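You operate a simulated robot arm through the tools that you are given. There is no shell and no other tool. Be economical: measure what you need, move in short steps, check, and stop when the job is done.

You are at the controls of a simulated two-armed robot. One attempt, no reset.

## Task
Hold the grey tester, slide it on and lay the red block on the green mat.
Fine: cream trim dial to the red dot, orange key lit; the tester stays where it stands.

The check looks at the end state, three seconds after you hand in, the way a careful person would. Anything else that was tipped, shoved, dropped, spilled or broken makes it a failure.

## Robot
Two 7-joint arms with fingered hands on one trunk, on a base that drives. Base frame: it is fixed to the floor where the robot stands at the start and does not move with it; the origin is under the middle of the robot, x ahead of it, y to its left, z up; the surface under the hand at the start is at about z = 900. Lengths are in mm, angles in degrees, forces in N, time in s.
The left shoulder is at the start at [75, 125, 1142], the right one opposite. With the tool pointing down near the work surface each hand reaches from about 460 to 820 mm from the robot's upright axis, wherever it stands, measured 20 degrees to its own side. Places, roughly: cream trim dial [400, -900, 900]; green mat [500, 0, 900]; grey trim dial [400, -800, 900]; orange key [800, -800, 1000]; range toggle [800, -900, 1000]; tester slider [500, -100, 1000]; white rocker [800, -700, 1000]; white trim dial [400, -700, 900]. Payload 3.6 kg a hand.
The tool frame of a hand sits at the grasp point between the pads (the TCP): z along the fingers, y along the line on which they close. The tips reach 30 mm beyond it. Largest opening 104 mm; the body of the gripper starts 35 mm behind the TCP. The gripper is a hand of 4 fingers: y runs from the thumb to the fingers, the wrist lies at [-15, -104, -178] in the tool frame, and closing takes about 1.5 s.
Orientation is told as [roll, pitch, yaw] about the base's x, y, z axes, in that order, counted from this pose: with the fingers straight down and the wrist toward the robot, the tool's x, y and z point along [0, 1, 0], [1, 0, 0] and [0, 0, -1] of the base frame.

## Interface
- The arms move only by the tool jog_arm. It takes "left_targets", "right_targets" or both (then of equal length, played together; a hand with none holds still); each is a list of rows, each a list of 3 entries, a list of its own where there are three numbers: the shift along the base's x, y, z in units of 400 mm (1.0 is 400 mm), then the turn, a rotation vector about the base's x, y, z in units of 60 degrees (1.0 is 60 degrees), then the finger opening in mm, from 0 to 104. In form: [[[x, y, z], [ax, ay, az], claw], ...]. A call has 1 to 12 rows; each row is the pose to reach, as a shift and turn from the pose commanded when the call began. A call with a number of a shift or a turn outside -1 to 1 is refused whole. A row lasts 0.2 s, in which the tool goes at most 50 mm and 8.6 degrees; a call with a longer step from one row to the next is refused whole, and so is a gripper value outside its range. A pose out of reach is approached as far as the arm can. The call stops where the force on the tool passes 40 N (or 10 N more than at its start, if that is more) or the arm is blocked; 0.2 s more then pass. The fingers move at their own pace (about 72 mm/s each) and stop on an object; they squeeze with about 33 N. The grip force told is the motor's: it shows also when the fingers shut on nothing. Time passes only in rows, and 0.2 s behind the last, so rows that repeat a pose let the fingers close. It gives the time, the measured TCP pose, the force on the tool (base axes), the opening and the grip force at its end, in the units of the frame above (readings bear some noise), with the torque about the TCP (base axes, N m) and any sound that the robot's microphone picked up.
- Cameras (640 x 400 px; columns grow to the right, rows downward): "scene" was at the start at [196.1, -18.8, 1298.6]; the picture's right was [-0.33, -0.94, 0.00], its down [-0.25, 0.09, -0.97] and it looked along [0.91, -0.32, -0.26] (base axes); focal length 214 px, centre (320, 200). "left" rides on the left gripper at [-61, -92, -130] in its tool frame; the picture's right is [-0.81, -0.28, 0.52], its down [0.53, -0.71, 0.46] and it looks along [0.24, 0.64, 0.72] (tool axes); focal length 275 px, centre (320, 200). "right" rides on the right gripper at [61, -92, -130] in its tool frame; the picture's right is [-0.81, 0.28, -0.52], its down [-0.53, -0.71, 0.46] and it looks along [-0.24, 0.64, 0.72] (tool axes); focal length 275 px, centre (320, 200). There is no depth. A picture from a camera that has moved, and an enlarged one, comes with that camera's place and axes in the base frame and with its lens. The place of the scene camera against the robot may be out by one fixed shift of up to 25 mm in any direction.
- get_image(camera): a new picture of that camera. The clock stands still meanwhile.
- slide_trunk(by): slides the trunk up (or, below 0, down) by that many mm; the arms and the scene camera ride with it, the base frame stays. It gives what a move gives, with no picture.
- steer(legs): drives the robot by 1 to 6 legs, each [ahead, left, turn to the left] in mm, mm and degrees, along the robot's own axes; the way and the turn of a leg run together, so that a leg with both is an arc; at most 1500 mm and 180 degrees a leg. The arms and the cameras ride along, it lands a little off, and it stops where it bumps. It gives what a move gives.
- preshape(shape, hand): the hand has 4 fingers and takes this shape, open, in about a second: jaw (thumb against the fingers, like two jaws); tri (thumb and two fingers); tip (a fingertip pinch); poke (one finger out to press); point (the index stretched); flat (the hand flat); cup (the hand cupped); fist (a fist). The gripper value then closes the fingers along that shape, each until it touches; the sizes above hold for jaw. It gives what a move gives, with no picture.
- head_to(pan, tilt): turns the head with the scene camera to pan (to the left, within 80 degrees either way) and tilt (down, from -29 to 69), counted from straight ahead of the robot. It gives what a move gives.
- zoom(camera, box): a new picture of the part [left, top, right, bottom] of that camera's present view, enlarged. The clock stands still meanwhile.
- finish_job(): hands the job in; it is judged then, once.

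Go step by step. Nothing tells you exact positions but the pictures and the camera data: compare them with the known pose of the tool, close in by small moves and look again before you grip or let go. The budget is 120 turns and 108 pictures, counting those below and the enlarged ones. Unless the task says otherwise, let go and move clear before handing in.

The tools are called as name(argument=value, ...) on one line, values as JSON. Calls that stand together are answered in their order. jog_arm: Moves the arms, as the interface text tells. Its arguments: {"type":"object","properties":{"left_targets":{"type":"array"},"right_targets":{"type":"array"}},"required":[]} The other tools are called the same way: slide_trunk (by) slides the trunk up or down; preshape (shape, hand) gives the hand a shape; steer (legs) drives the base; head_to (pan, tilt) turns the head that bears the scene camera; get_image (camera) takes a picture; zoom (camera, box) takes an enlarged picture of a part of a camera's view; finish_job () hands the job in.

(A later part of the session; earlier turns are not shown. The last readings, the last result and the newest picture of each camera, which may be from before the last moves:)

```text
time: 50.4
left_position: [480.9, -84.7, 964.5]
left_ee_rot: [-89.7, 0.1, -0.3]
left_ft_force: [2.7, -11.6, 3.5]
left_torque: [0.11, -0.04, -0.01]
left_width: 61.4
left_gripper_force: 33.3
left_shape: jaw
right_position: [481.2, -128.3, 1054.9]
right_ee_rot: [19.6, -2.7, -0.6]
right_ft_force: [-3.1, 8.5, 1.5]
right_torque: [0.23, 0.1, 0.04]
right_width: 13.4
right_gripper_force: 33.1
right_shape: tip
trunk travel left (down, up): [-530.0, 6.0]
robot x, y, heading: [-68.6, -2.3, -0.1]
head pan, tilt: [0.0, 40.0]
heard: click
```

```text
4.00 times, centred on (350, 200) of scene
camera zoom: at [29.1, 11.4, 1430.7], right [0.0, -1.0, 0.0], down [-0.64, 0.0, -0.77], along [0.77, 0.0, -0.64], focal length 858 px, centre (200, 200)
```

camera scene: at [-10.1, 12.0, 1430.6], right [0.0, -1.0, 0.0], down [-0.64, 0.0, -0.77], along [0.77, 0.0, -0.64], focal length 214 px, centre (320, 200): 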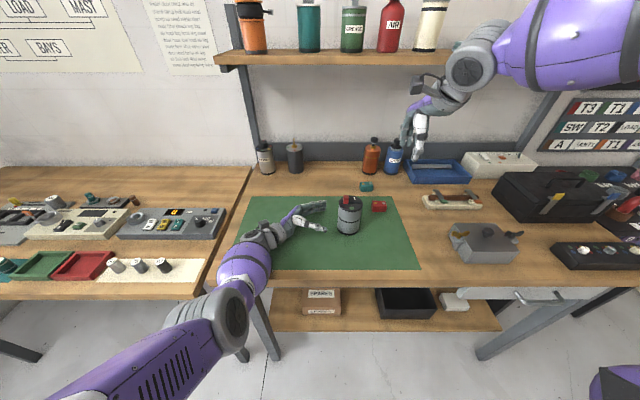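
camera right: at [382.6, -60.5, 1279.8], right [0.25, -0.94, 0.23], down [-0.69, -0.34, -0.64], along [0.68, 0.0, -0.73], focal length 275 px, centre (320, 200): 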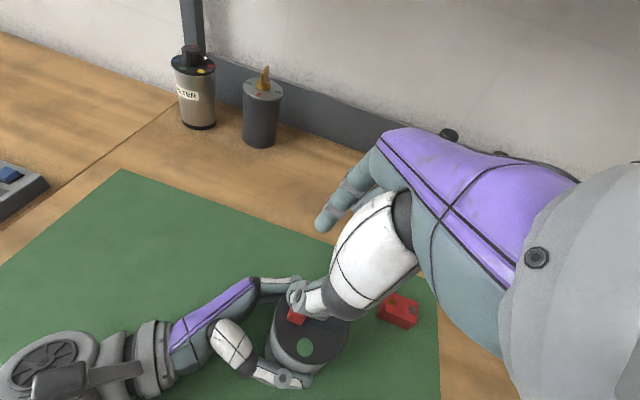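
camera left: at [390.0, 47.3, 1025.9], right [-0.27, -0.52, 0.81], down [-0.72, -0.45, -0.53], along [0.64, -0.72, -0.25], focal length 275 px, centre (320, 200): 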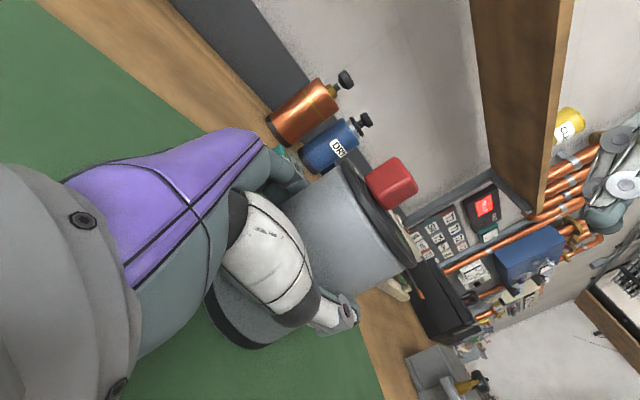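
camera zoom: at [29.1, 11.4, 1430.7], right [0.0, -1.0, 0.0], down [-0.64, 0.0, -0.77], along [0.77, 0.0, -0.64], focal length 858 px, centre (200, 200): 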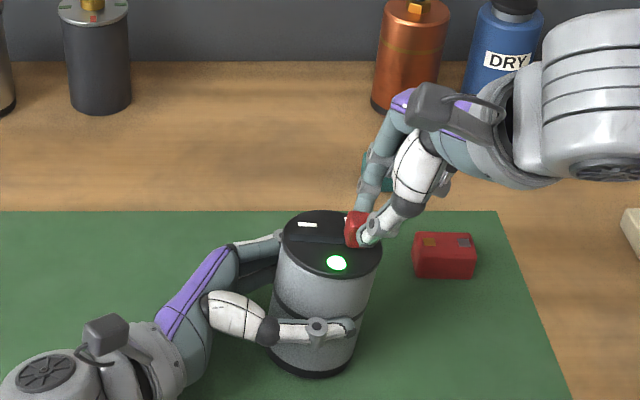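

jog_arm(right_targets=[[[0, 0.006, 0], [0, 0, 0], 0], [[0, 0.006, 0], [0, 0, 0], 20], [[0, 0.006, 0], [0, 0, 0], 44], [[0, 0.006, 0], [0, 0, 0], 44], [[0, 0.006, 0.06], [0, 0, 0], 44], [[0, 0.006, 0.16], [0, 0, 0], 44], [[0, -0.06, 0.24], [0, 0, 0], 44], [[0, -0.14, 0.3], [0, 0, 0], 44]])

zoom(camera="scene", box=[290, 150, 410, 250])

```text
time: 52.2
left_position: [481.9, -84.4, 964.4]
left_ee_rot: [-89.6, 0.1, -0.1]
left_ft_force: [-0.4, 1.8, 1.1]
left_torque: [0.02, -0.18, 0.09]
left_width: 60.7
left_gripper_force: 33.4
left_shape: jaw
right_position: [482.8, -184.7, 1174.4]
right_ee_rot: [19.6, -2.8, -0.7]
right_ft_force: [-0.6, 1.0, -0.1]
right_torque: [-0.01, -0.02, 0.01]
right_width: 43.9
right_gripper_force: 0.0
right_shape: tip
trunk travel left (down, up): [-530.0, 6.0]
robot x, y, heading: [-71.7, -1.4, 0.0]
head pan, tilt: [0.0, 40.0]
```

```text
4.00 times, centred on (350, 200) of scene
camera zoom: at [29.0, 11.0, 1430.6], right [0.0, -1.0, 0.0], down [-0.64, 0.0, -0.77], along [0.77, 0.0, -0.64], focal length 858 px, centre (200, 200)
```

zoom: 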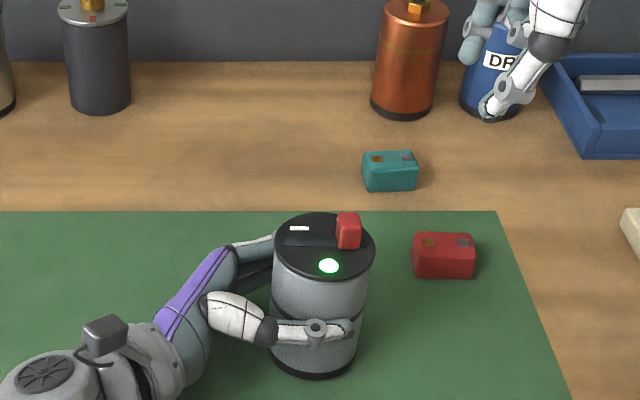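

Tester stands upright with lamp lit. Release the left hand and withdraw sideways, then up.

jog_arm(left_targets=[[[0, 0, 0], [0, 0, 0], 80], [[0, 0, 0], [0, 0, 0], 104], [[0, 0, 0], [0, 0, 0], 104], [[0, 0.05, 0], [0, 0, 0], 104], [[0, 0.15, 0], [0, 0, 0], 104], [[0, 0.25, 0], [0, 0, 0], 104], [[0, 0.3, 0.08], [0, 0, 0], 104], [[0, 0.3, 0.18], [0, 0, 0], 104], [[0, 0.3, 0.28], [0, 0, 0], 104]])

get_image(camera="scene")

```text
time: 54.2
left_position: [482.2, 35.7, 1076.7]
left_ee_rot: [-89.7, 0.2, -0.1]
left_ft_force: [-0.5, 0.9, -1.0]
left_torque: [-0.02, 0.0, -0.01]
left_width: 103.4
left_gripper_force: 0.1
left_shape: jaw
right_position: [482.9, -183.7, 1174.3]
right_ee_rot: [19.4, -2.9, -0.6]
right_ft_force: [-0.5, 1.1, 0.8]
right_torque: [0.0, -0.02, -0.01]
right_width: 43.7
right_gripper_force: 0.0
right_shape: tip
trunk travel left (down, up): [-530.0, 6.0]
robot x, y, heading: [-71.4, 0.7, -0.4]
head pan, tilt: [0.0, 40.0]
```

```text
41 pictures are left
camera scene: at [29.3, 11.9, 1430.6], right [0.0, -1.0, 0.0], down [-0.64, 0.0, -0.77], along [0.77, 0.0, -0.64], focal length 214 px, centre (320, 200)
```

scene: 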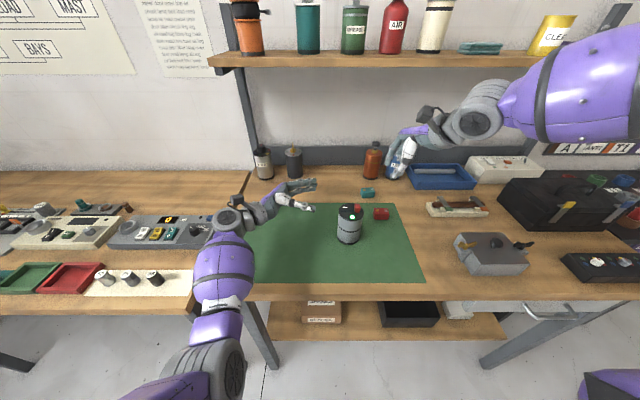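

Done there. Now retract both arms up and toward the robot, then drive right toward the white box (orange key) and dial box.

jog_arm(left_targets=[[[-0.03, 0, 0.1], [0, 0, 0], 104], [[-0.06, 0, 0.2], [0, 0, 0], 104], [[-0.1, 0, 0.3], [0.13, 0, 0], 104], [[-0.15, 0, 0.35], [0.27, 0, 0], 104], [[-0.2, 0, 0.38], [0.41, 0, 0], 104], [[-0.25, 0, 0.4], [0.55, 0, 0], 104], [[-0.3, 0, 0.4], [0.69, 0, 0], 104], [[-0.3, 0, 0.4], [0.83, 0, 0], 104], [[-0.3, 0, 0.4], [0.97, 0, 0], 104]], right_targets=[[[0, -0.06, 0.05], [0, 0, 0], 44], [[0, -0.12, 0.1], [0, 0, 0], 44], [[-0.05, -0.2, 0.15], [-0.12, 0, 0], 44], [[-0.12, -0.25, 0.15], [-0.24, 0, 0], 44], [[-0.2, -0.25, 0.15], [-0.33, 0, 0], 44], [[-0.25, -0.25, 0.15], [-0.33, 0, 0], 44], [[-0.25, -0.25, 0.15], [-0.33, 0, 0], 44], [[-0.25, -0.25, 0.15], [-0.33, 0, 0], 44], [[-0.25, -0.25, 0.15], [-0.33, 0, 0], 44]])

steer(legs=[[-60, 0, 0], [0, -640, 0]])

head_to(pan=-12, tilt=35)

get_image(camera="scene")

```text
time: 56.2
left_position: [362.8, 38.2, 1237.1]
left_ee_rot: [-31.4, 0.2, 0.2]
left_ft_force: [-0.1, -0.9, -0.2]
left_torque: [0.02, 0.0, 0.01]
left_width: 103.5
left_gripper_force: 0.1
left_shape: jaw
right_position: [382.5, -285.3, 1233.0]
right_ee_rot: [-0.3, -2.9, 0.5]
right_ft_force: [0.4, 0.5, 0.2]
right_torque: [0.0, -0.03, -0.01]
right_width: 43.7
right_gripper_force: 0.1
right_shape: tip
trunk travel left (down, up): [-530.0, 6.0]
robot x, y, heading: [-70.5, 0.1, 0.1]
head pan, tilt: [0.0, 40.0]
```

```text
time: 62.9
left_position: [301.3, -604.7, 1236.3]
left_ee_rot: [-31.6, 0.1, 0.1]
left_ft_force: [0.7, 0.2, -0.1]
left_torque: [-0.03, -0.01, 0.0]
left_width: 103.6
left_gripper_force: 0.1
left_shape: jaw
right_position: [322.8, -926.7, 1233.6]
right_ee_rot: [-0.2, -2.9, 0.3]
right_ft_force: [0.5, 0.2, -0.3]
right_torque: [0.02, 0.03, 0.01]
right_width: 43.6
right_gripper_force: 0.0
right_shape: tip
trunk travel left (down, up): [-530.0, 6.0]
robot x, y, heading: [-130.7, -638.2, -0.0]
head pan, tilt: [0.0, 40.0]
```

```text
time: 63.6
left_position: [301.7, -603.4, 1235.5]
left_ee_rot: [-31.5, 0.2, 0.0]
left_ft_force: [0.6, -0.4, 0.7]
left_torque: [0.05, 0.01, 0.01]
left_width: 103.7
left_gripper_force: 0.0
left_shape: jaw
right_position: [321.2, -926.7, 1233.8]
right_ee_rot: [-0.3, -2.9, 0.4]
right_ft_force: [0.0, 0.5, -0.4]
right_torque: [0.0, -0.02, 0.01]
right_width: 43.5
right_gripper_force: 0.0
right_shape: tip
trunk travel left (down, up): [-530.0, 6.0]
robot x, y, heading: [-132.3, -641.5, -0.1]
head pan, tilt: [-12.0, 35.0]
```

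```text
40 pictures are left
camera scene: at [-30.3, -648.1, 1438.1], right [-0.21, -0.98, 0.0], down [-0.56, 0.12, -0.82], along [0.8, -0.17, -0.57], focal length 214 px, centre (320, 200)
```

scene: 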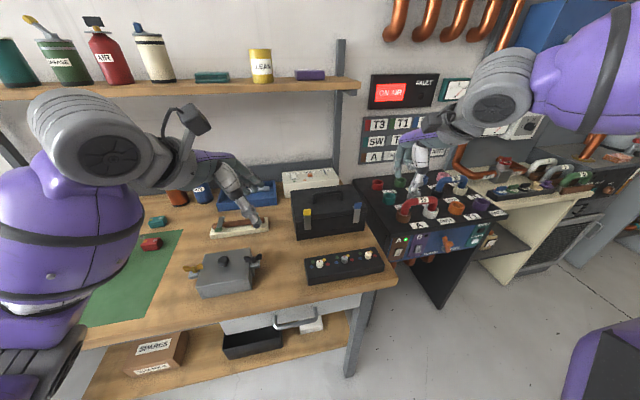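

zoom(camera="scene", box=[290, 235, 400, 300])

zoom(camera="scene", box=[270, 155, 350, 205])

```text
5.82 times, centred on (345, 268) of scene
camera zoom: at [-30.3, -648.1, 1438.1], right [-0.21, -0.98, 0.0], down [-0.56, 0.12, -0.82], along [0.8, -0.17, -0.57], focal length 1248 px, centre (174, -193)
```

zoom: 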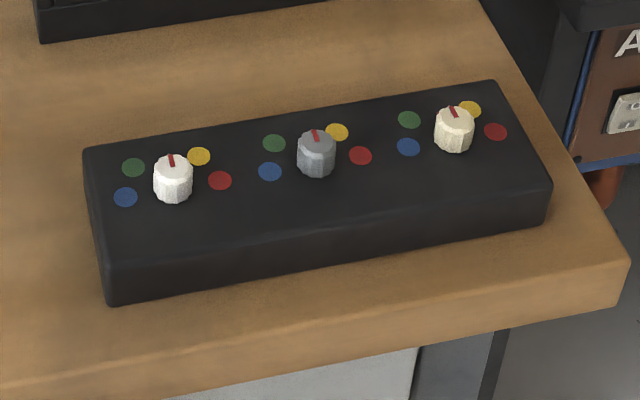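

```text
8.00 times, centred on (310, 180) of scene
camera zoom: at [-30.3, -648.1, 1438.1], right [-0.21, -0.98, 0.0], down [-0.56, 0.12, -0.82], along [0.8, -0.17, -0.57], focal length 1716 px, centre (400, 360)
```

zoom: 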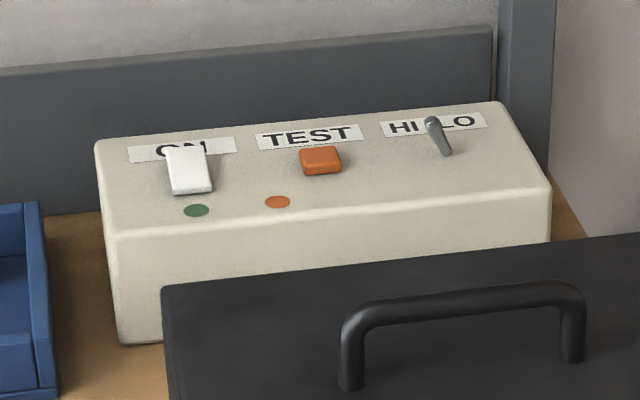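

The cream dial is the rightmost; the red dot sits on its -y side (about 90° clockwise from straight ahead). Bring the right hand above it to see precisely.

jog_arm(right_targets=[[[0.04, 0.03, -0.09], [0, 0.05, 0], 44], [[0.07, 0.06, -0.18], [0, 0.05, 0], 44], [[0.0975, 0.0925, -0.27], [0, 0.05, 0], 44], [[0.0975, 0.0925, -0.36], [0, 0.05, 0], 44]])

get_image(camera="right")

```text
time: 64.6
left_position: [301.5, -605.2, 1235.9]
left_ee_rot: [-31.4, 0.2, 0.0]
left_ft_force: [0.0, 0.1, -0.7]
left_torque: [-0.01, -0.02, -0.03]
left_width: 103.7
left_gripper_force: 0.0
left_shape: jaw
right_position: [362.3, -890.9, 1088.4]
right_ee_rot: [-0.1, 0.1, 0.5]
right_ft_force: [1.7, -0.8, -0.1]
right_torque: [0.0, -0.01, 0.0]
right_width: 43.5
right_gripper_force: 0.1
right_shape: tip
trunk travel left (down, up): [-530.0, 6.0]
robot x, y, heading: [-134.7, -641.7, -0.2]
head pan, tilt: [-12.0, 35.0]
```

```text
37 pictures are left
camera right: at [269.4, -830.8, 1218.8], right [0.28, -0.81, 0.52], down [-0.71, -0.54, -0.45], along [0.65, -0.24, -0.72], focal length 275 px, centre (320, 200)
```

right: 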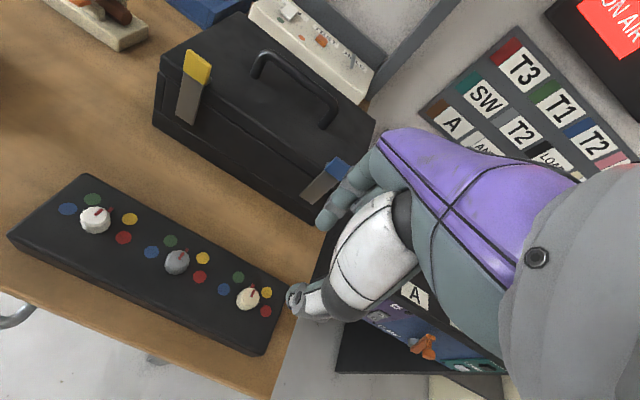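

zoom(camera="right", box=[200, 250, 300, 350])

```text
4.00 times, centred on (250, 300) of right
camera zoom: at [269.4, -830.8, 1218.8], right [0.28, -0.81, 0.52], down [-0.71, -0.54, -0.45], along [0.65, -0.24, -0.72], focal length 1101 px, centre (600, -200)
```

zoom: 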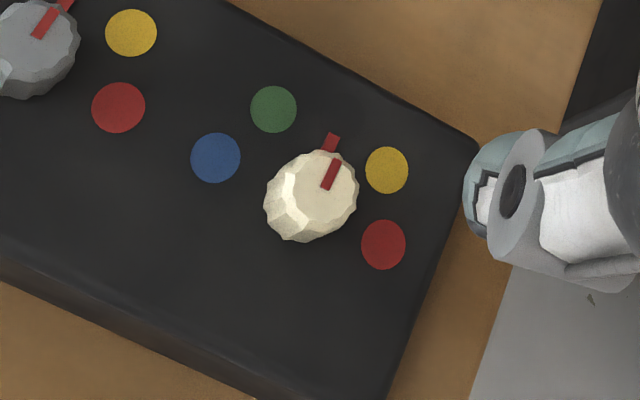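

Pointer points straight ahead (0°); red dot is 90° clockwise. I'll yaw the hand +45° above the knob and lower to see the height.

jog_arm(right_targets=[[[-0.02, 0.005, 0], [0, 0, 0.14], 44], [[-0.02, 0.005, 0], [0, 0, 0.28], 44], [[-0.02, 0.005, 0], [0, 0, 0.42], 44], [[-0.02, 0.005, -0.03], [0, 0, 0.56], 44], [[-0.02, 0.005, -0.09], [0, 0, 0.7], 44], [[-0.02, 0.005, -0.13], [0, 0, 0.75], 44]])

get_image(camera="right")

zoom(camera="scene", box=[310, 200, 410, 300])

```text
time: 66.0
left_position: [302.1, -606.0, 1236.7]
left_ee_rot: [-31.5, 0.1, 0.0]
left_ft_force: [0.9, 1.1, -0.1]
left_torque: [-0.04, 0.0, 0.02]
left_width: 103.6
left_gripper_force: 0.0
left_shape: jaw
right_position: [353.0, -887.9, 1037.5]
right_ee_rot: [-0.3, 0.1, 45.3]
right_ft_force: [-0.4, -0.1, 0.4]
right_torque: [0.0, 0.02, 0.0]
right_width: 43.7
right_gripper_force: 0.0
right_shape: tip
trunk travel left (down, up): [-530.0, 6.0]
robot x, y, heading: [-132.0, -643.7, -0.2]
head pan, tilt: [-12.0, 35.0]
```

```text
35 pictures are left
camera right: at [244.1, -910.1, 1167.9], right [0.77, -0.37, 0.52], down [-0.12, -0.88, -0.45], along [0.63, 0.28, -0.72], focal length 275 px, centre (320, 200)
```

right: 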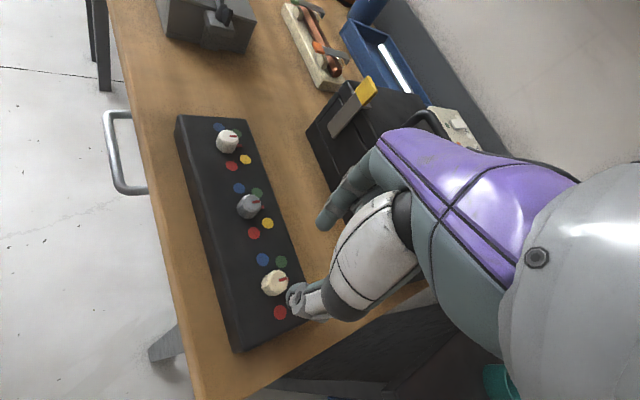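

```text
4.00 times, centred on (360, 250) of scene
camera zoom: at [-30.3, -648.3, 1438.2], right [-0.21, -0.98, 0.0], down [-0.56, 0.12, -0.82], along [0.8, -0.17, -0.57], focal length 858 px, centre (160, 0)
```

zoom: 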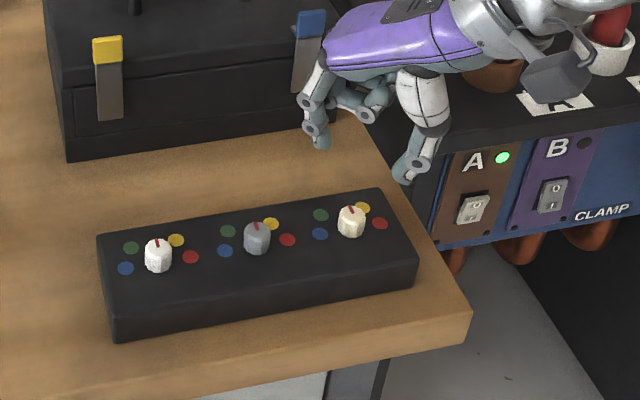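

Triangulating gives dial axis about (356,-892), box top about z 931. Lower over the knob partway and check.

jog_arm(right_targets=[[[0.007, -0.01, -0.08], [0, 0, 0], 44], [[0.007, -0.01, -0.13], [0, 0, 0], 44]])

zoom(camera="right", box=[220, 220, 380, 380])

zoom(camera="scene", box=[330, 220, 400, 280])

```text
time: 66.6
left_position: [302.0, -604.3, 1236.8]
left_ee_rot: [-31.6, 0.2, 0.0]
left_ft_force: [1.8, -0.2, 0.7]
left_torque: [-0.04, 0.03, 0.02]
left_width: 103.4
left_gripper_force: 0.1
left_shape: jaw
right_position: [356.7, -890.3, 985.5]
right_ee_rot: [-0.2, 0.1, 45.2]
right_ft_force: [0.4, -0.4, 0.0]
right_torque: [0.02, 0.0, -0.01]
right_width: 43.8
right_gripper_force: 0.1
right_shape: tip
trunk travel left (down, up): [-530.0, 6.0]
robot x, y, heading: [-133.3, -639.5, 0.1]
head pan, tilt: [-12.0, 35.0]
```

```text
2.50 times, centred on (300, 300) of right
camera zoom: at [247.3, -912.7, 1117.4], right [0.77, -0.37, 0.52], down [-0.12, -0.88, -0.45], along [0.63, 0.28, -0.72], focal length 688 px, centre (370, -50)
```

zoom: 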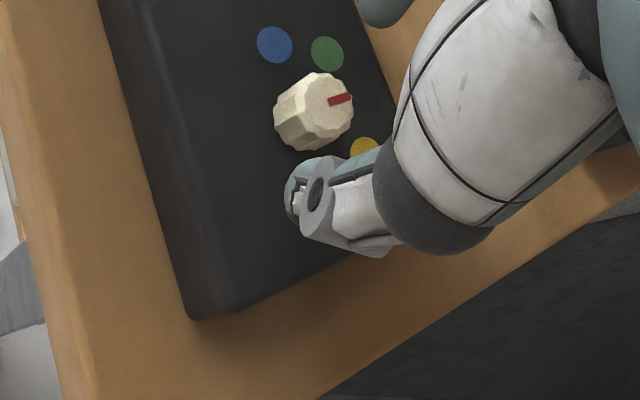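

```text
6.67 times, centred on (365, 250) of scene
camera zoom: at [-30.2, -647.8, 1438.2], right [-0.21, -0.98, 0.0], down [-0.56, 0.12, -0.82], along [0.8, -0.17, -0.57], focal length 1430 px, centre (20, -133)
```

zoom: 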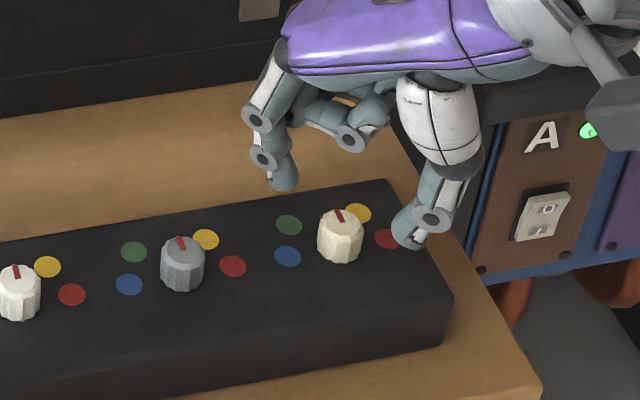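

Well centred. Lower 14 mm and pinch the cream knob.

jog_arm(right_targets=[[[0, 0, -0.02], [0, 0, 0], 44], [[0, 0, -0.035], [0, 0, 0], 44], [[0, 0, -0.035], [0, 0, 0], 20], [[0, 0, -0.035], [0, 0, 0], 0], [[0, 0, -0.035], [0, 0, 0], 0], [[0, 0, -0.035], [0, 0, 0], 0]])

zoom(camera="scene", box=[330, 220, 400, 280])

```text
time: 68.0
left_position: [300.8, -604.7, 1237.2]
left_ee_rot: [-31.4, 0.1, 0.0]
left_ft_force: [0.0, 0.3, 0.2]
left_torque: [0.0, 0.04, 0.01]
left_width: 103.8
left_gripper_force: 0.1
left_shape: jaw
right_position: [355.2, -890.7, 972.1]
right_ee_rot: [-0.2, 0.1, 45.4]
right_ft_force: [-0.8, -0.3, -1.6]
right_torque: [0.03, 0.02, 0.0]
right_width: 13.8
right_gripper_force: 33.3
right_shape: tip
trunk travel left (down, up): [-530.0, 6.0]
robot x, y, heading: [-131.2, -641.0, 0.0]
head pan, tilt: [-12.0, 35.0]
```

```text
6.67 times, centred on (365, 250) of scene
camera zoom: at [-30.2, -648.4, 1438.1], right [-0.21, -0.98, 0.0], down [-0.56, 0.12, -0.82], along [0.8, -0.17, -0.57], focal length 1430 px, centre (20, -133)
```

zoom: 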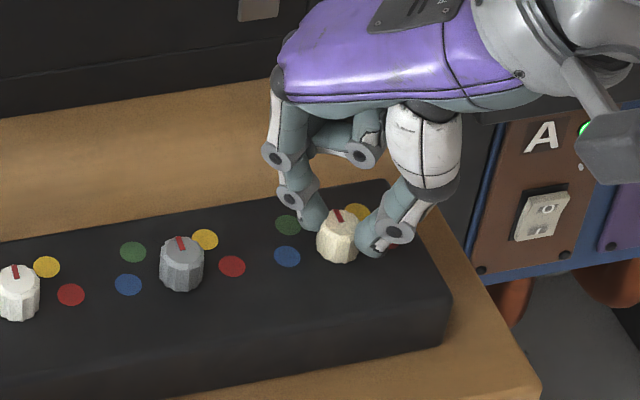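

Gripped. Rotate clockwise 60°.

jog_arm(right_targets=[[[0, 0, 0], [0, 0, -0.14], 0], [[0, 0, 0], [0, 0, -0.28], 0], [[0, 0, 0], [0, 0, -0.42], 0], [[0, 0, 0], [0, 0, -0.56], 0], [[0, 0, 0], [0, 0, -0.7], 0], [[0, 0, 0], [0, 0, -0.84], 0], [[0, 0, 0], [0, 0, -0.98], 0]])

zoom(camera="scene", box=[330, 220, 400, 280])

```text
time: 69.6
left_position: [301.1, -605.0, 1236.2]
left_ee_rot: [-31.6, 0.3, -0.1]
left_ft_force: [-0.6, -0.3, -0.2]
left_torque: [-0.01, 0.01, 0.01]
left_width: 103.7
left_gripper_force: 0.1
left_shape: jaw
right_position: [325.0, -1005.7, 953.0]
right_ee_rot: [3.2, -0.5, -11.4]
right_ft_force: [-0.2, -0.7, 0.8]
right_torque: [-0.02, 0.05, 0.02]
right_width: 10.9
right_gripper_force: 33.2
right_shape: tip
right hand out of reach, approached as far as the arm can: row 4, 5, 6, 7
trunk travel left (down, up): [-530.0, 6.0]
robot x, y, heading: [-129.3, -642.9, -0.2]
head pan, tilt: [-12.0, 35.0]
```

```text
6.67 times, centred on (365, 250) of scene
camera zoom: at [-30.4, -649.1, 1438.2], right [-0.21, -0.98, 0.0], down [-0.56, 0.12, -0.82], along [0.8, -0.17, -0.57], focal length 1430 px, centre (20, -133)
```

zoom: 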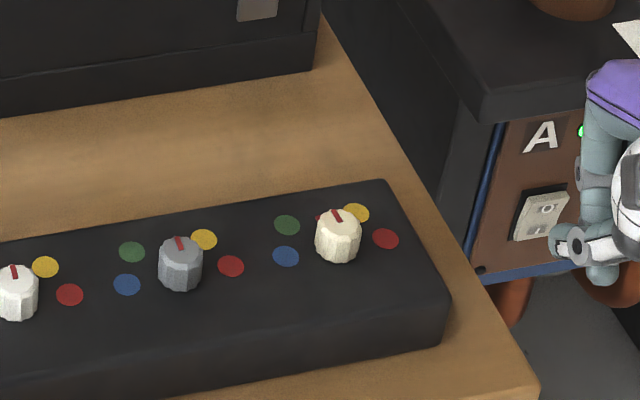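

The arm ran out of reach (too close to the robot) and slipped off, with the dial still at 0° and the box unmoved. Raise the hand, and back the base 120 mm for room.

jog_arm(right_targets=[[[0, 0, 0.1], [0, 0, 0], 0], [[0, 0.02, 0.2], [0, 0, 0], 20], [[0, 0.04, 0.3], [0, 0, 0], 44]])

steer(legs=[[-120, 0, 0]])

get_image(camera="scene")

```text
time: 70.4
left_position: [301.4, -605.0, 1236.4]
left_ee_rot: [-31.6, 0.1, 0.0]
left_ft_force: [-0.1, -0.1, -0.1]
left_torque: [0.02, -0.04, 0.03]
left_width: 104.1
left_gripper_force: 0.1
left_shape: jaw
right_position: [316.1, -1018.7, 1064.3]
right_ee_rot: [4.0, -0.6, -10.6]
right_ft_force: [0.3, 0.0, 0.1]
right_torque: [-0.01, 0.02, -0.01]
right_width: 43.8
right_gripper_force: 0.0
right_shape: tip
right hand out of reach, approached as far as the arm can: row 2, 3
trunk travel left (down, up): [-530.0, 6.0]
robot x, y, heading: [-130.4, -644.0, 0.2]
head pan, tilt: [-12.0, 35.0]
```

```text
time: 71.7
left_position: [183.2, -604.7, 1236.8]
left_ee_rot: [-31.4, 0.3, 0.0]
left_ft_force: [1.0, 0.4, 0.4]
left_torque: [-0.02, 0.02, 0.0]
left_width: 103.7
left_gripper_force: 0.0
left_shape: jaw
right_position: [199.8, -1017.4, 1064.2]
right_ee_rot: [4.0, -0.6, -10.7]
right_ft_force: [-0.1, -0.1, 0.0]
right_torque: [0.01, 0.0, -0.01]
right_width: 43.8
right_gripper_force: 0.1
right_shape: tip
trunk travel left (down, up): [-530.0, 6.0]
robot x, y, heading: [-249.1, -640.6, -0.1]
head pan, tilt: [-12.0, 35.0]
```

```text
29 pictures are left
camera scene: at [-147.4, -647.9, 1438.1], right [-0.21, -0.98, 0.0], down [-0.56, 0.12, -0.82], along [0.8, -0.17, -0.57], focal length 214 px, centre (320, 200)
```

scene: 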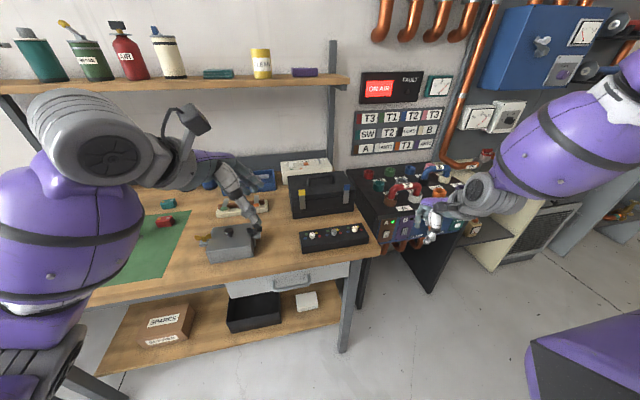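

jog_arm(right_targets=[[[0.05, 0.04, 0.04], [-0.009, -0.003, 0.13], 44], [[0.11, 0.08, 0.04], [-0.018, -0.006, 0.26], 44], [[0.17, 0.13, 0.04], [-0.028, -0.009, 0.39], 44], [[0.23, 0.18, 0.04], [-0.038, -0.012, 0.53], 44], [[0.29, 0.23, 0.04], [-0.048, -0.015, 0.67], 44], [[0.35, 0.28, 0.02], [-0.057, -0.018, 0.8], 44], [[0.39, 0.315, -0.05], [-0.066, -0.02, 0.928], 44]])

get_image(camera="right")

```text
time: 73.3
left_position: [184.5, -602.3, 1235.7]
left_ee_rot: [-31.6, 0.2, 0.0]
left_ft_force: [-0.4, -0.9, 0.1]
left_torque: [-0.02, 0.01, 0.0]
left_width: 103.7
left_gripper_force: 0.1
left_shape: jaw
right_position: [347.3, -889.7, 1053.1]
right_ee_rot: [-0.2, -0.5, 45.2]
right_ft_force: [1.1, 0.1, 0.7]
right_torque: [-0.01, 0.0, 0.01]
right_width: 43.7
right_gripper_force: 0.0
right_shape: tip
right hand out of reach, approached as far as the arm can: row 7
trunk travel left (down, up): [-530.0, 6.0]
robot x, y, heading: [-250.9, -643.2, 0.1]
head pan, tilt: [-12.0, 35.0]
```

```text
28 pictures are left
camera right: at [237.2, -911.8, 1182.4], right [0.76, -0.38, 0.52], down [-0.12, -0.88, -0.46], along [0.63, 0.29, -0.72], focal length 275 px, centre (320, 200)
```

right: 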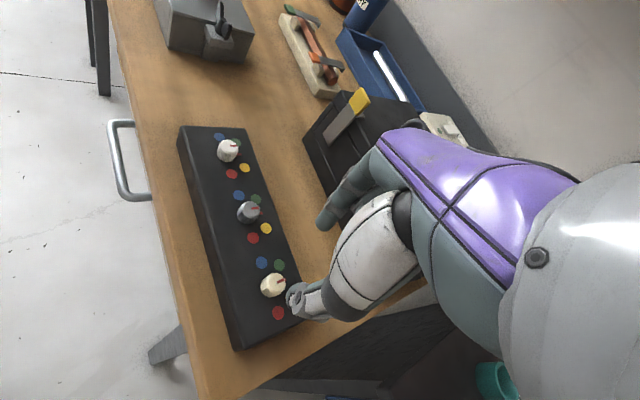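

Reach is awkward with the trunk this high. I'll unyaw and raise the hand, lower the trunk back to its nominal height, then come in again.

jog_arm(right_targets=[[[-0.02, 0, 0.08], [0, 0, -0.13], 44], [[-0.04, 0, 0.16], [0, 0, -0.26], 44], [[-0.04, 0, 0.24], [0, 0, -0.39], 44], [[-0.02, 0, 0.32], [0, 0, -0.5], 44], [[-0.02, 0, 0.4], [0, 0, -0.5], 44]])

slide_trunk(by=-150)

```text
time: 74.5
left_position: [183.5, -605.1, 1236.7]
left_ee_rot: [-31.5, 0.2, 0.1]
left_ft_force: [0.2, -0.7, 0.4]
left_torque: [0.0, 0.04, 0.0]
left_width: 103.5
left_gripper_force: 0.2
left_shape: jaw
right_position: [338.3, -888.6, 1212.5]
right_ee_rot: [-0.1, -0.6, 15.1]
right_ft_force: [-0.4, 0.5, 0.2]
right_torque: [-0.03, -0.02, -0.02]
right_width: 43.9
right_gripper_force: 0.0
right_shape: tip
trunk travel left (down, up): [-530.0, 6.0]
robot x, y, heading: [-247.5, -643.4, -0.1]
head pan, tilt: [-12.0, 35.0]
```

```text
time: 76.2
left_position: [183.9, -604.0, 1086.7]
left_ee_rot: [-31.6, 0.1, 0.0]
left_ft_force: [-0.3, 0.0, -0.3]
left_torque: [0.0, 0.0, -0.01]
left_width: 103.7
left_gripper_force: 0.0
left_shape: jaw
right_position: [337.6, -889.5, 1062.0]
right_ee_rot: [-0.1, -0.6, 15.2]
right_ft_force: [0.1, 0.9, 0.5]
right_torque: [0.01, 0.03, 0.02]
right_width: 43.8
right_gripper_force: 0.1
right_shape: tip
trunk travel left (down, up): [-380.0, 156.0]
robot x, y, heading: [-246.8, -646.4, 0.0]
head pan, tilt: [-12.0, 35.0]
```

jog_arm(right_targets=[[[0.046, -0.003, -0.06], [0, 0, -0.13], 44], [[0.046, -0.003, -0.13], [0, 0, -0.26], 44], [[0.046, -0.003, -0.13], [0, 0, -0.39], 44], [[0.046, -0.003, -0.13], [0, 0, -0.52], 44], [[0.046, -0.003, -0.13], [0, 0, -0.65], 44], [[0.046, -0.003, -0.13], [0, 0, -0.78], 44], [[0.046, -0.003, -0.13], [0, 0, -0.91], 44], [[0.046, -0.003, -0.13], [0, 0, -1.0], 44]])

jog_arm(right_targets=[[[0, 0, 0], [0, 0, 0.13], 44], [[0, 0, 0], [0, 0, 0.26], 44], [[0, 0, 0], [0, 0, 0.39], 44], [[0, 0, 0], [0, 0, 0.52], 44], [[0, 0, 0], [0, 0, 0.65], 44], [[0, 0, 0], [0, 0, 0.78], 44], [[0, 0, 0], [0, 0, 0.91], 44], [[0, 0, 0], [0, 0, 1.0], 44]])

jog_arm(right_targets=[[[0, 0, 0], [0, 0, 0.13], 44], [[0, 0, 0], [0, 0, 0.26], 44], [[0, 0, 0], [0, 0, 0.39], 44], [[0, 0, 0], [0, 0, 0.5], 44]])

```text
time: 78.0
left_position: [183.8, -603.8, 1085.9]
left_ee_rot: [-31.4, 0.2, 0.0]
left_ft_force: [0.8, -0.7, 0.9]
left_torque: [-0.03, 0.0, 0.0]
left_width: 103.7
left_gripper_force: 0.1
left_shape: jaw
right_position: [356.4, -889.1, 1009.3]
right_ee_rot: [-0.1, -0.7, -45.0]
right_ft_force: [0.7, -0.3, 0.3]
right_torque: [0.03, 0.01, -0.04]
right_width: 43.5
right_gripper_force: 0.1
right_shape: tip
trunk travel left (down, up): [-380.0, 156.0]
robot x, y, heading: [-248.2, -641.9, 0.0]
head pan, tilt: [-12.0, 35.0]
```

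```text
time: 79.8
left_position: [183.5, -604.6, 1086.6]
left_ee_rot: [-31.5, 0.1, -0.2]
left_ft_force: [-0.6, -0.1, 0.1]
left_torque: [-0.01, 0.01, 0.0]
left_width: 103.6
left_gripper_force: 0.2
left_shape: jaw
right_position: [357.3, -889.8, 1009.0]
right_ee_rot: [-0.1, -0.6, 15.3]
right_ft_force: [0.1, -0.1, -0.8]
right_torque: [-0.01, 0.01, -0.01]
right_width: 43.5
right_gripper_force: 0.0
right_shape: tip
trunk travel left (down, up): [-380.0, 156.0]
robot x, y, heading: [-247.7, -640.2, -0.3]
head pan, tilt: [-12.0, 35.0]
```

```text
time: 80.8
left_position: [184.4, -604.0, 1086.6]
left_ee_rot: [-31.5, 0.2, 0.1]
left_ft_force: [-0.3, -0.3, -0.2]
left_torque: [-0.02, -0.02, 0.05]
left_width: 103.4
left_gripper_force: 0.0
left_shape: jaw
right_position: [357.6, -890.9, 1008.8]
right_ee_rot: [0.0, -0.5, 45.3]
right_ft_force: [-0.3, 0.8, 0.3]
right_torque: [0.0, -0.03, -0.02]
right_width: 43.8
right_gripper_force: 0.0
right_shape: tip
trunk travel left (down, up): [-380.0, 156.0]
robot x, y, heading: [-248.2, -640.5, 0.0]
head pan, tilt: [-12.0, 35.0]
```

Full ±45° yaw works here. Check centring at yaw +45 once more.

jog_arm(right_targets=[[[-0.002, 0, -0.055], [0, 0, 0], 44]])

zoom(camera="right", box=[220, 220, 380, 380])

```text
time: 81.2
left_position: [183.7, -605.0, 1086.3]
left_ee_rot: [-31.6, 0.2, 0.0]
left_ft_force: [0.3, 0.0, 0.0]
left_torque: [0.04, 0.02, 0.0]
left_width: 103.7
left_gripper_force: 0.1
left_shape: jaw
right_position: [356.2, -891.8, 988.0]
right_ee_rot: [-0.1, -0.6, 45.1]
right_ft_force: [0.5, -0.7, 0.0]
right_torque: [-0.05, 0.0, 0.0]
right_width: 43.8
right_gripper_force: 0.1
right_shape: tip
trunk travel left (down, up): [-380.0, 156.0]
robot x, y, heading: [-250.1, -644.5, 0.2]
head pan, tilt: [-12.0, 35.0]
```

```text
2.50 times, centred on (300, 300) of right
camera zoom: at [246.7, -914.2, 1117.6], right [0.76, -0.38, 0.52], down [-0.12, -0.88, -0.46], along [0.63, 0.29, -0.72], focal length 688 px, centre (370, -50)
```

zoom: 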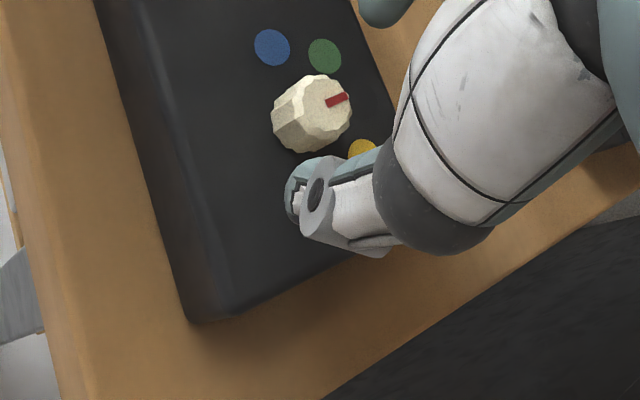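

jog_arm(right_targets=[[[0, 0, -0.043], [0, 0, 0], 44], [[0, 0, -0.043], [0, 0, 0], 20], [[0, 0, -0.043], [0, 0, 0], 0], [[0, 0, -0.043], [0, 0, 0], 0], [[0, 0, -0.043], [0, 0, 0], 0], [[0, 0, -0.043], [0, 0, -0.14], 0], [[0, 0, -0.043], [0, 0, -0.28], 0], [[0, 0, -0.043], [0, 0, -0.42], 0], [[0, 0, -0.043], [0, 0, -0.56], 0], [[0, 0, -0.043], [0, 0, -0.7], 0]])

zoom(camera="scene", box=[310, 190, 400, 260])

```text
time: 83.4
left_position: [184.3, -603.3, 1086.8]
left_ee_rot: [-31.6, 0.2, 0.1]
left_ft_force: [1.1, -0.7, -0.1]
left_torque: [0.01, 0.01, 0.01]
left_width: 103.6
left_gripper_force: 0.0
left_shape: jaw
right_position: [355.9, -890.6, 970.5]
right_ee_rot: [-0.1, -0.5, 3.0]
right_ft_force: [-0.7, -1.4, -1.3]
right_torque: [0.02, -0.04, -0.01]
right_width: 13.5
right_gripper_force: 33.5
right_shape: tip
trunk travel left (down, up): [-380.0, 156.0]
robot x, y, heading: [-251.9, -641.6, -0.3]
head pan, tilt: [-12.0, 35.0]
```

```text
5.71 times, centred on (355, 225) of scene
camera zoom: at [-56.3, -648.2, 1271.8], right [-0.21, -0.98, 0.0], down [-0.56, 0.12, -0.82], along [0.8, -0.17, -0.57], focal length 1226 px, centre (120, 57)
```

zoom: 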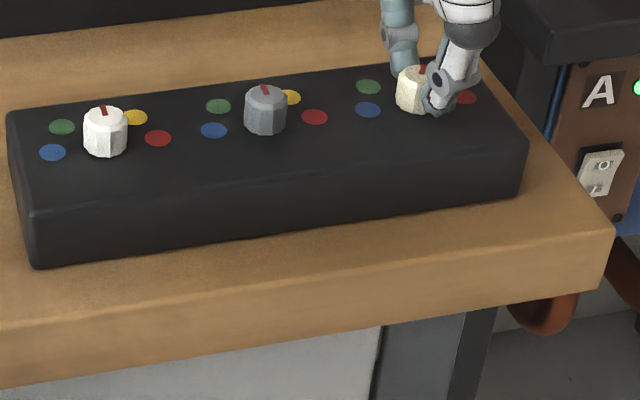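

jog_arm(right_targets=[[[0, 0, 0], [0, 0, -0.14], 0], [[0, 0, 0], [0, 0, -0.28], 0], [[0, 0, 0], [0, 0, -0.42], 0], [[0, 0, 0], [0, 0, -0.56], 0], [[0, 0, 0], [0, 0, -0.7], 0], [[0, 0, 0], [0, 0, -0.8], 0]])

zoom(camera="scene", box=[350, 190, 410, 240])

```text
time: 84.8
left_position: [185.8, -603.5, 1084.8]
left_ee_rot: [-31.4, 0.3, 0.1]
left_ft_force: [-0.7, 0.7, -0.7]
left_torque: [-0.02, 0.04, 0.01]
left_width: 103.7
left_gripper_force: 0.0
left_shape: jaw
right_position: [357.6, -889.2, 970.2]
right_ee_rot: [0.0, -0.5, -44.9]
right_ft_force: [7.1, 1.3, -9.1]
right_torque: [0.06, -0.31, 0.03]
right_width: 13.5
right_gripper_force: 33.0
right_shape: tip
trunk travel left (down, up): [-380.0, 156.0]
robot x, y, heading: [-251.3, -644.7, 0.1]
head pan, tilt: [-12.0, 35.0]
```

```text
8.00 times, centred on (380, 215) of scene
camera zoom: at [-54.8, -648.1, 1271.6], right [-0.21, -0.98, 0.0], down [-0.56, 0.12, -0.82], along [0.8, -0.17, -0.57], focal length 1716 px, centre (-160, 80)
```

zoom: 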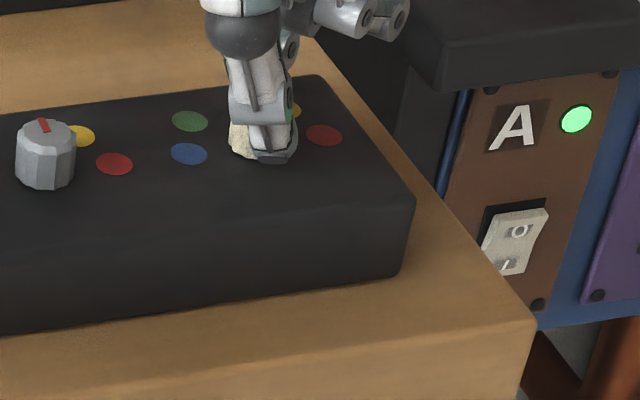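

Release and lift, then check the pointer.

jog_arm(right_targets=[[[0, 0, 0], [0, 0, 0], 20], [[0, 0, 0], [0, 0, 0], 44], [[0, 0, 0], [0, 0, 0], 44], [[0, 0, 0.07], [0, 0, 0], 44], [[0, 0, 0.17], [0, 0, 0], 44], [[0, 0, 0.27], [0, 0, 0], 44]])

zoom(camera="scene", box=[350, 190, 410, 240])

```text
time: 86.2
left_position: [183.7, -603.1, 1086.5]
left_ee_rot: [-31.5, 0.2, 0.0]
left_ft_force: [0.1, -0.2, 0.2]
left_torque: [0.0, -0.02, 0.01]
left_width: 103.6
left_gripper_force: 0.1
left_shape: jaw
right_position: [358.1, -886.7, 1080.0]
right_ee_rot: [-0.2, -0.5, -44.8]
right_ft_force: [-0.2, 0.5, -0.1]
right_torque: [-0.02, 0.02, -0.03]
right_width: 43.8
right_gripper_force: 0.1
right_shape: tip
trunk travel left (down, up): [-380.0, 156.0]
robot x, y, heading: [-246.2, -641.0, 0.1]
head pan, tilt: [-12.0, 35.0]
```

```text
8.00 times, centred on (380, 215) of scene
camera zoom: at [-56.8, -647.9, 1271.9], right [-0.21, -0.98, 0.0], down [-0.56, 0.12, -0.82], along [0.8, -0.17, -0.57], focal length 1716 px, centre (-160, 80)
```

zoom: 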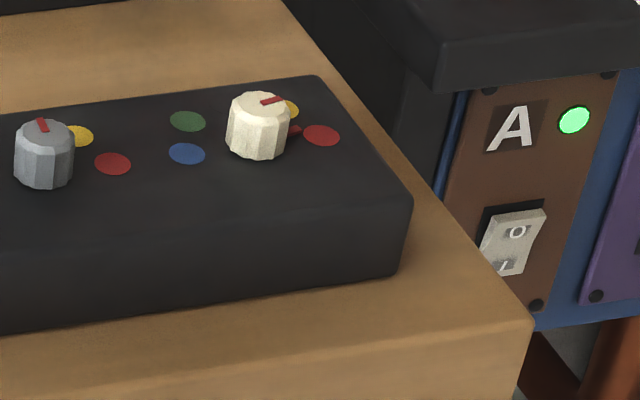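

zoom(camera="right", box=[190, 230, 310, 350])

```text
3.33 times, centred on (250, 290) of right
camera zoom: at [334.3, -779.0, 1210.2], right [-0.38, -0.76, 0.52], down [-0.88, 0.12, -0.46], along [0.29, -0.63, -0.72], focal length 918 px, centre (553, -100)
```

zoom: 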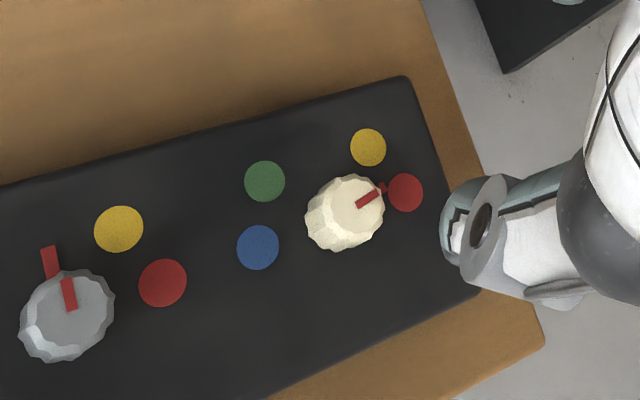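

Pointer is at about -79°, 11° short of the red dot. Regrip at yaw -30 and turn about 13° more.

jog_arm(right_targets=[[[-0.003, -0.005, -0.09], [0, 0, 0.13], 44], [[-0.003, -0.005, -0.18], [0, 0, 0.25], 44], [[-0.003, -0.005, -0.24], [0, 0, 0.25], 44], [[-0.003, -0.005, -0.272], [0, 0, 0.25], 44], [[-0.003, -0.005, -0.272], [0, 0, 0.25], 20], [[-0.003, -0.005, -0.272], [0, 0, 0.25], 0], [[-0.003, -0.005, -0.272], [0, 0, 0.25], 0], [[-0.003, -0.005, -0.272], [0, 0, 0.25], 0], [[-0.003, -0.005, -0.272], [0, 0, 0.14], 0], [[-0.003, -0.005, -0.272], [0, 0, 0.03], 0], [[-0.003, -0.005, -0.272], [0, 0, 0.03], 0]])

jog_arm(right_targets=[[[0, 0, 0], [0, 0, 0], 20], [[0, 0, 0], [0, 0, 0], 44], [[0, 0, 0], [0, 0, 0], 44], [[0, 0, 0.07], [0, 0, 0], 44], [[0, 0, 0.17], [0, 0, 0], 44], [[0, 0, 0.27], [0, 0, 0], 44]])

zoom(camera="right", box=[190, 230, 310, 350])

```text
time: 88.6
left_position: [183.9, -603.7, 1085.9]
left_ee_rot: [-31.5, 0.2, 0.1]
left_ft_force: [-0.7, -0.4, 0.3]
left_torque: [0.02, 0.0, -0.03]
left_width: 103.4
left_gripper_force: 0.0
left_shape: jaw
right_position: [356.2, -893.6, 970.1]
right_ee_rot: [-0.1, -0.4, -43.1]
right_ft_force: [-2.1, 1.7, -3.8]
right_torque: [0.03, 0.02, 0.0]
right_width: 13.1
right_gripper_force: 33.0
right_shape: tip
trunk travel left (down, up): [-380.0, 156.0]
robot x, y, heading: [-246.8, -640.7, -0.3]
head pan, tilt: [-12.0, 35.0]
```

```text
time: 90.0
left_position: [184.0, -603.9, 1086.4]
left_ee_rot: [-31.5, 0.2, 0.0]
left_ft_force: [0.4, -0.5, -0.4]
left_torque: [0.01, 0.01, 0.01]
left_width: 103.7
left_gripper_force: 0.1
left_shape: jaw
right_position: [354.0, -890.7, 1077.9]
right_ee_rot: [-0.2, -0.5, -43.0]
right_ft_force: [0.4, 0.6, -0.2]
right_torque: [0.04, -0.02, 0.06]
right_width: 43.6
right_gripper_force: 0.0
right_shape: tip
trunk travel left (down, up): [-380.0, 156.0]
robot x, y, heading: [-252.2, -638.0, 0.1]
head pan, tilt: [-12.0, 35.0]
```

```text
3.33 times, centred on (250, 290) of right
camera zoom: at [328.4, -782.4, 1208.8], right [-0.36, -0.78, 0.52], down [-0.88, 0.09, -0.46], along [0.31, -0.62, -0.72], focal length 918 px, centre (553, -100)
```

zoom: 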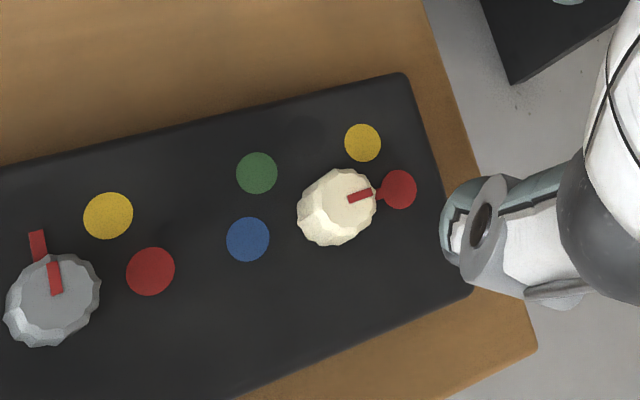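

Pointer now points at the red dot. Next the orange key: raise both arms, unyaw the right, shape it to poke, and drive ahead.

jog_arm(right_targets=[[[0, 0, 0.06], [0, 0, 0.13], 44], [[0, 0, 0.12], [0, 0, 0.26], 44], [[0, 0, 0.18], [0, 0, 0.39], 44], [[0, 0, 0.25], [0, 0, 0.52], 44], [[0, 0, 0.25], [0, 0, 0.65], 44], [[0, 0, 0.25], [0, 0, 0.717], 44]], left_targets=[[[0, 0, 0.06], [0, 0, 0], 104], [[0, 0, 0.12], [0, 0, 0], 104], [[0, 0, 0.18], [0, 0, 0], 104], [[0, 0, 0.25], [0, 0, 0], 104], [[0, 0, 0.3], [0, 0, 0], 104], [[0, 0, 0.35], [0, 0, 0], 104]])

preshape(shape="poke", hand="right")

steer(legs=[[0, 50, 0], [300, 0, 0]])

head_to(pan=-18, tilt=25)

get_image(camera="scene")

```text
time: 91.4
left_position: [184.2, -605.6, 1227.1]
left_ee_rot: [-31.5, 0.2, 0.0]
left_ft_force: [-0.3, 0.8, 0.1]
left_torque: [0.02, 0.02, 0.0]
left_width: 103.5
left_gripper_force: 0.0
left_shape: jaw
right_position: [355.1, -891.0, 1178.0]
right_ee_rot: [-0.1, -0.6, 0.2]
right_ft_force: [0.3, 0.0, -0.1]
right_torque: [-0.01, -0.03, 0.02]
right_width: 43.4
right_gripper_force: 0.0
right_shape: tip
trunk travel left (down, up): [-380.0, 156.0]
robot x, y, heading: [-245.0, -639.0, -0.1]
head pan, tilt: [-12.0, 35.0]
```

```text
time: 92.3
left_position: [184.7, -605.7, 1227.2]
left_ee_rot: [-31.5, 0.1, 0.0]
left_ft_force: [-0.2, -0.4, -0.8]
left_torque: [-0.02, 0.03, 0.01]
left_width: 103.7
left_gripper_force: 0.0
left_shape: jaw
right_position: [356.6, -892.2, 1177.7]
right_ee_rot: [-0.1, -0.6, -0.1]
right_ft_force: [-0.4, -0.5, 0.0]
right_torque: [0.0, 0.0, -0.01]
right_width: 0.0
right_gripper_force: 0.0
right_shape: poke
trunk travel left (down, up): [-380.0, 156.0]
robot x, y, heading: [-247.8, -641.8, -0.4]
head pan, tilt: [-12.0, 35.0]
```

```text
time: 95.1
left_position: [478.9, -556.8, 1226.4]
left_ee_rot: [-31.5, 0.2, 0.0]
left_ft_force: [0.5, 0.3, 0.0]
left_torque: [-0.02, -0.03, 0.0]
left_width: 103.5
left_gripper_force: 0.0
left_shape: jaw
right_position: [650.0, -844.0, 1176.8]
right_ee_rot: [-0.2, -0.6, -0.2]
right_ft_force: [0.1, 0.4, -0.4]
right_torque: [0.0, 0.01, -0.03]
right_width: 0.0
right_gripper_force: 0.1
right_shape: poke
trunk travel left (down, up): [-380.0, 156.0]
robot x, y, heading: [46.2, -588.3, 0.1]
head pan, tilt: [-12.0, 35.0]
```

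```text
time: 95.8
left_position: [479.4, -556.6, 1227.1]
left_ee_rot: [-31.5, 0.2, -0.1]
left_ft_force: [-1.0, -0.3, -0.4]
left_torque: [0.02, -0.01, 0.0]
left_width: 103.5
left_gripper_force: 0.1
left_shape: jaw
right_position: [650.7, -844.2, 1177.7]
right_ee_rot: [-0.1, -0.6, -0.2]
right_ft_force: [0.3, 0.1, 0.1]
right_torque: [0.02, 0.03, -0.02]
right_width: 0.0
right_gripper_force: 0.0
right_shape: poke
trunk travel left (down, up): [-380.0, 156.0]
robot x, y, heading: [45.7, -592.0, -0.5]
head pan, tilt: [-18.0, 25.0]
```

```text
21 pictures are left
camera scene: at [239.4, -609.0, 1287.6], right [-0.31, -0.95, 0.0], down [-0.4, 0.13, -0.91], along [0.86, -0.28, -0.42], focal length 214 px, centre (320, 200)
```

scene: 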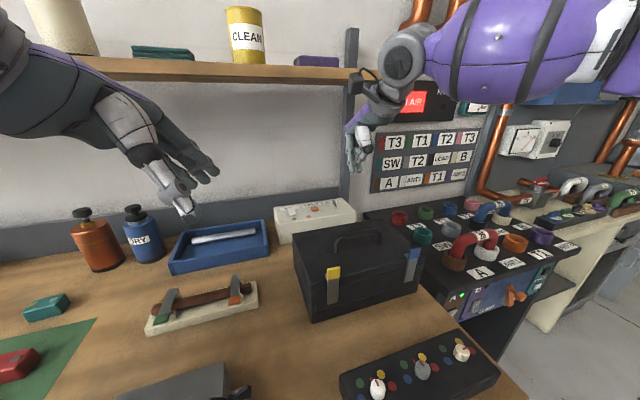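

get_image(camera="right")

```text
20 pictures are left
camera right: at [556.6, -782.6, 1307.3], right [0.27, -0.81, 0.52], down [-0.71, -0.53, -0.46], along [0.65, -0.25, -0.72], focal length 275 px, centre (320, 200)
```

right: 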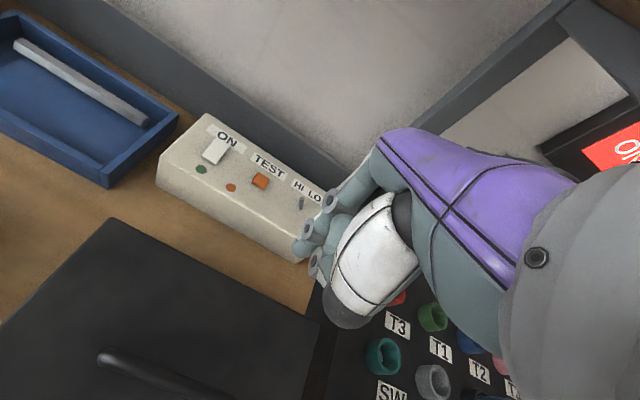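

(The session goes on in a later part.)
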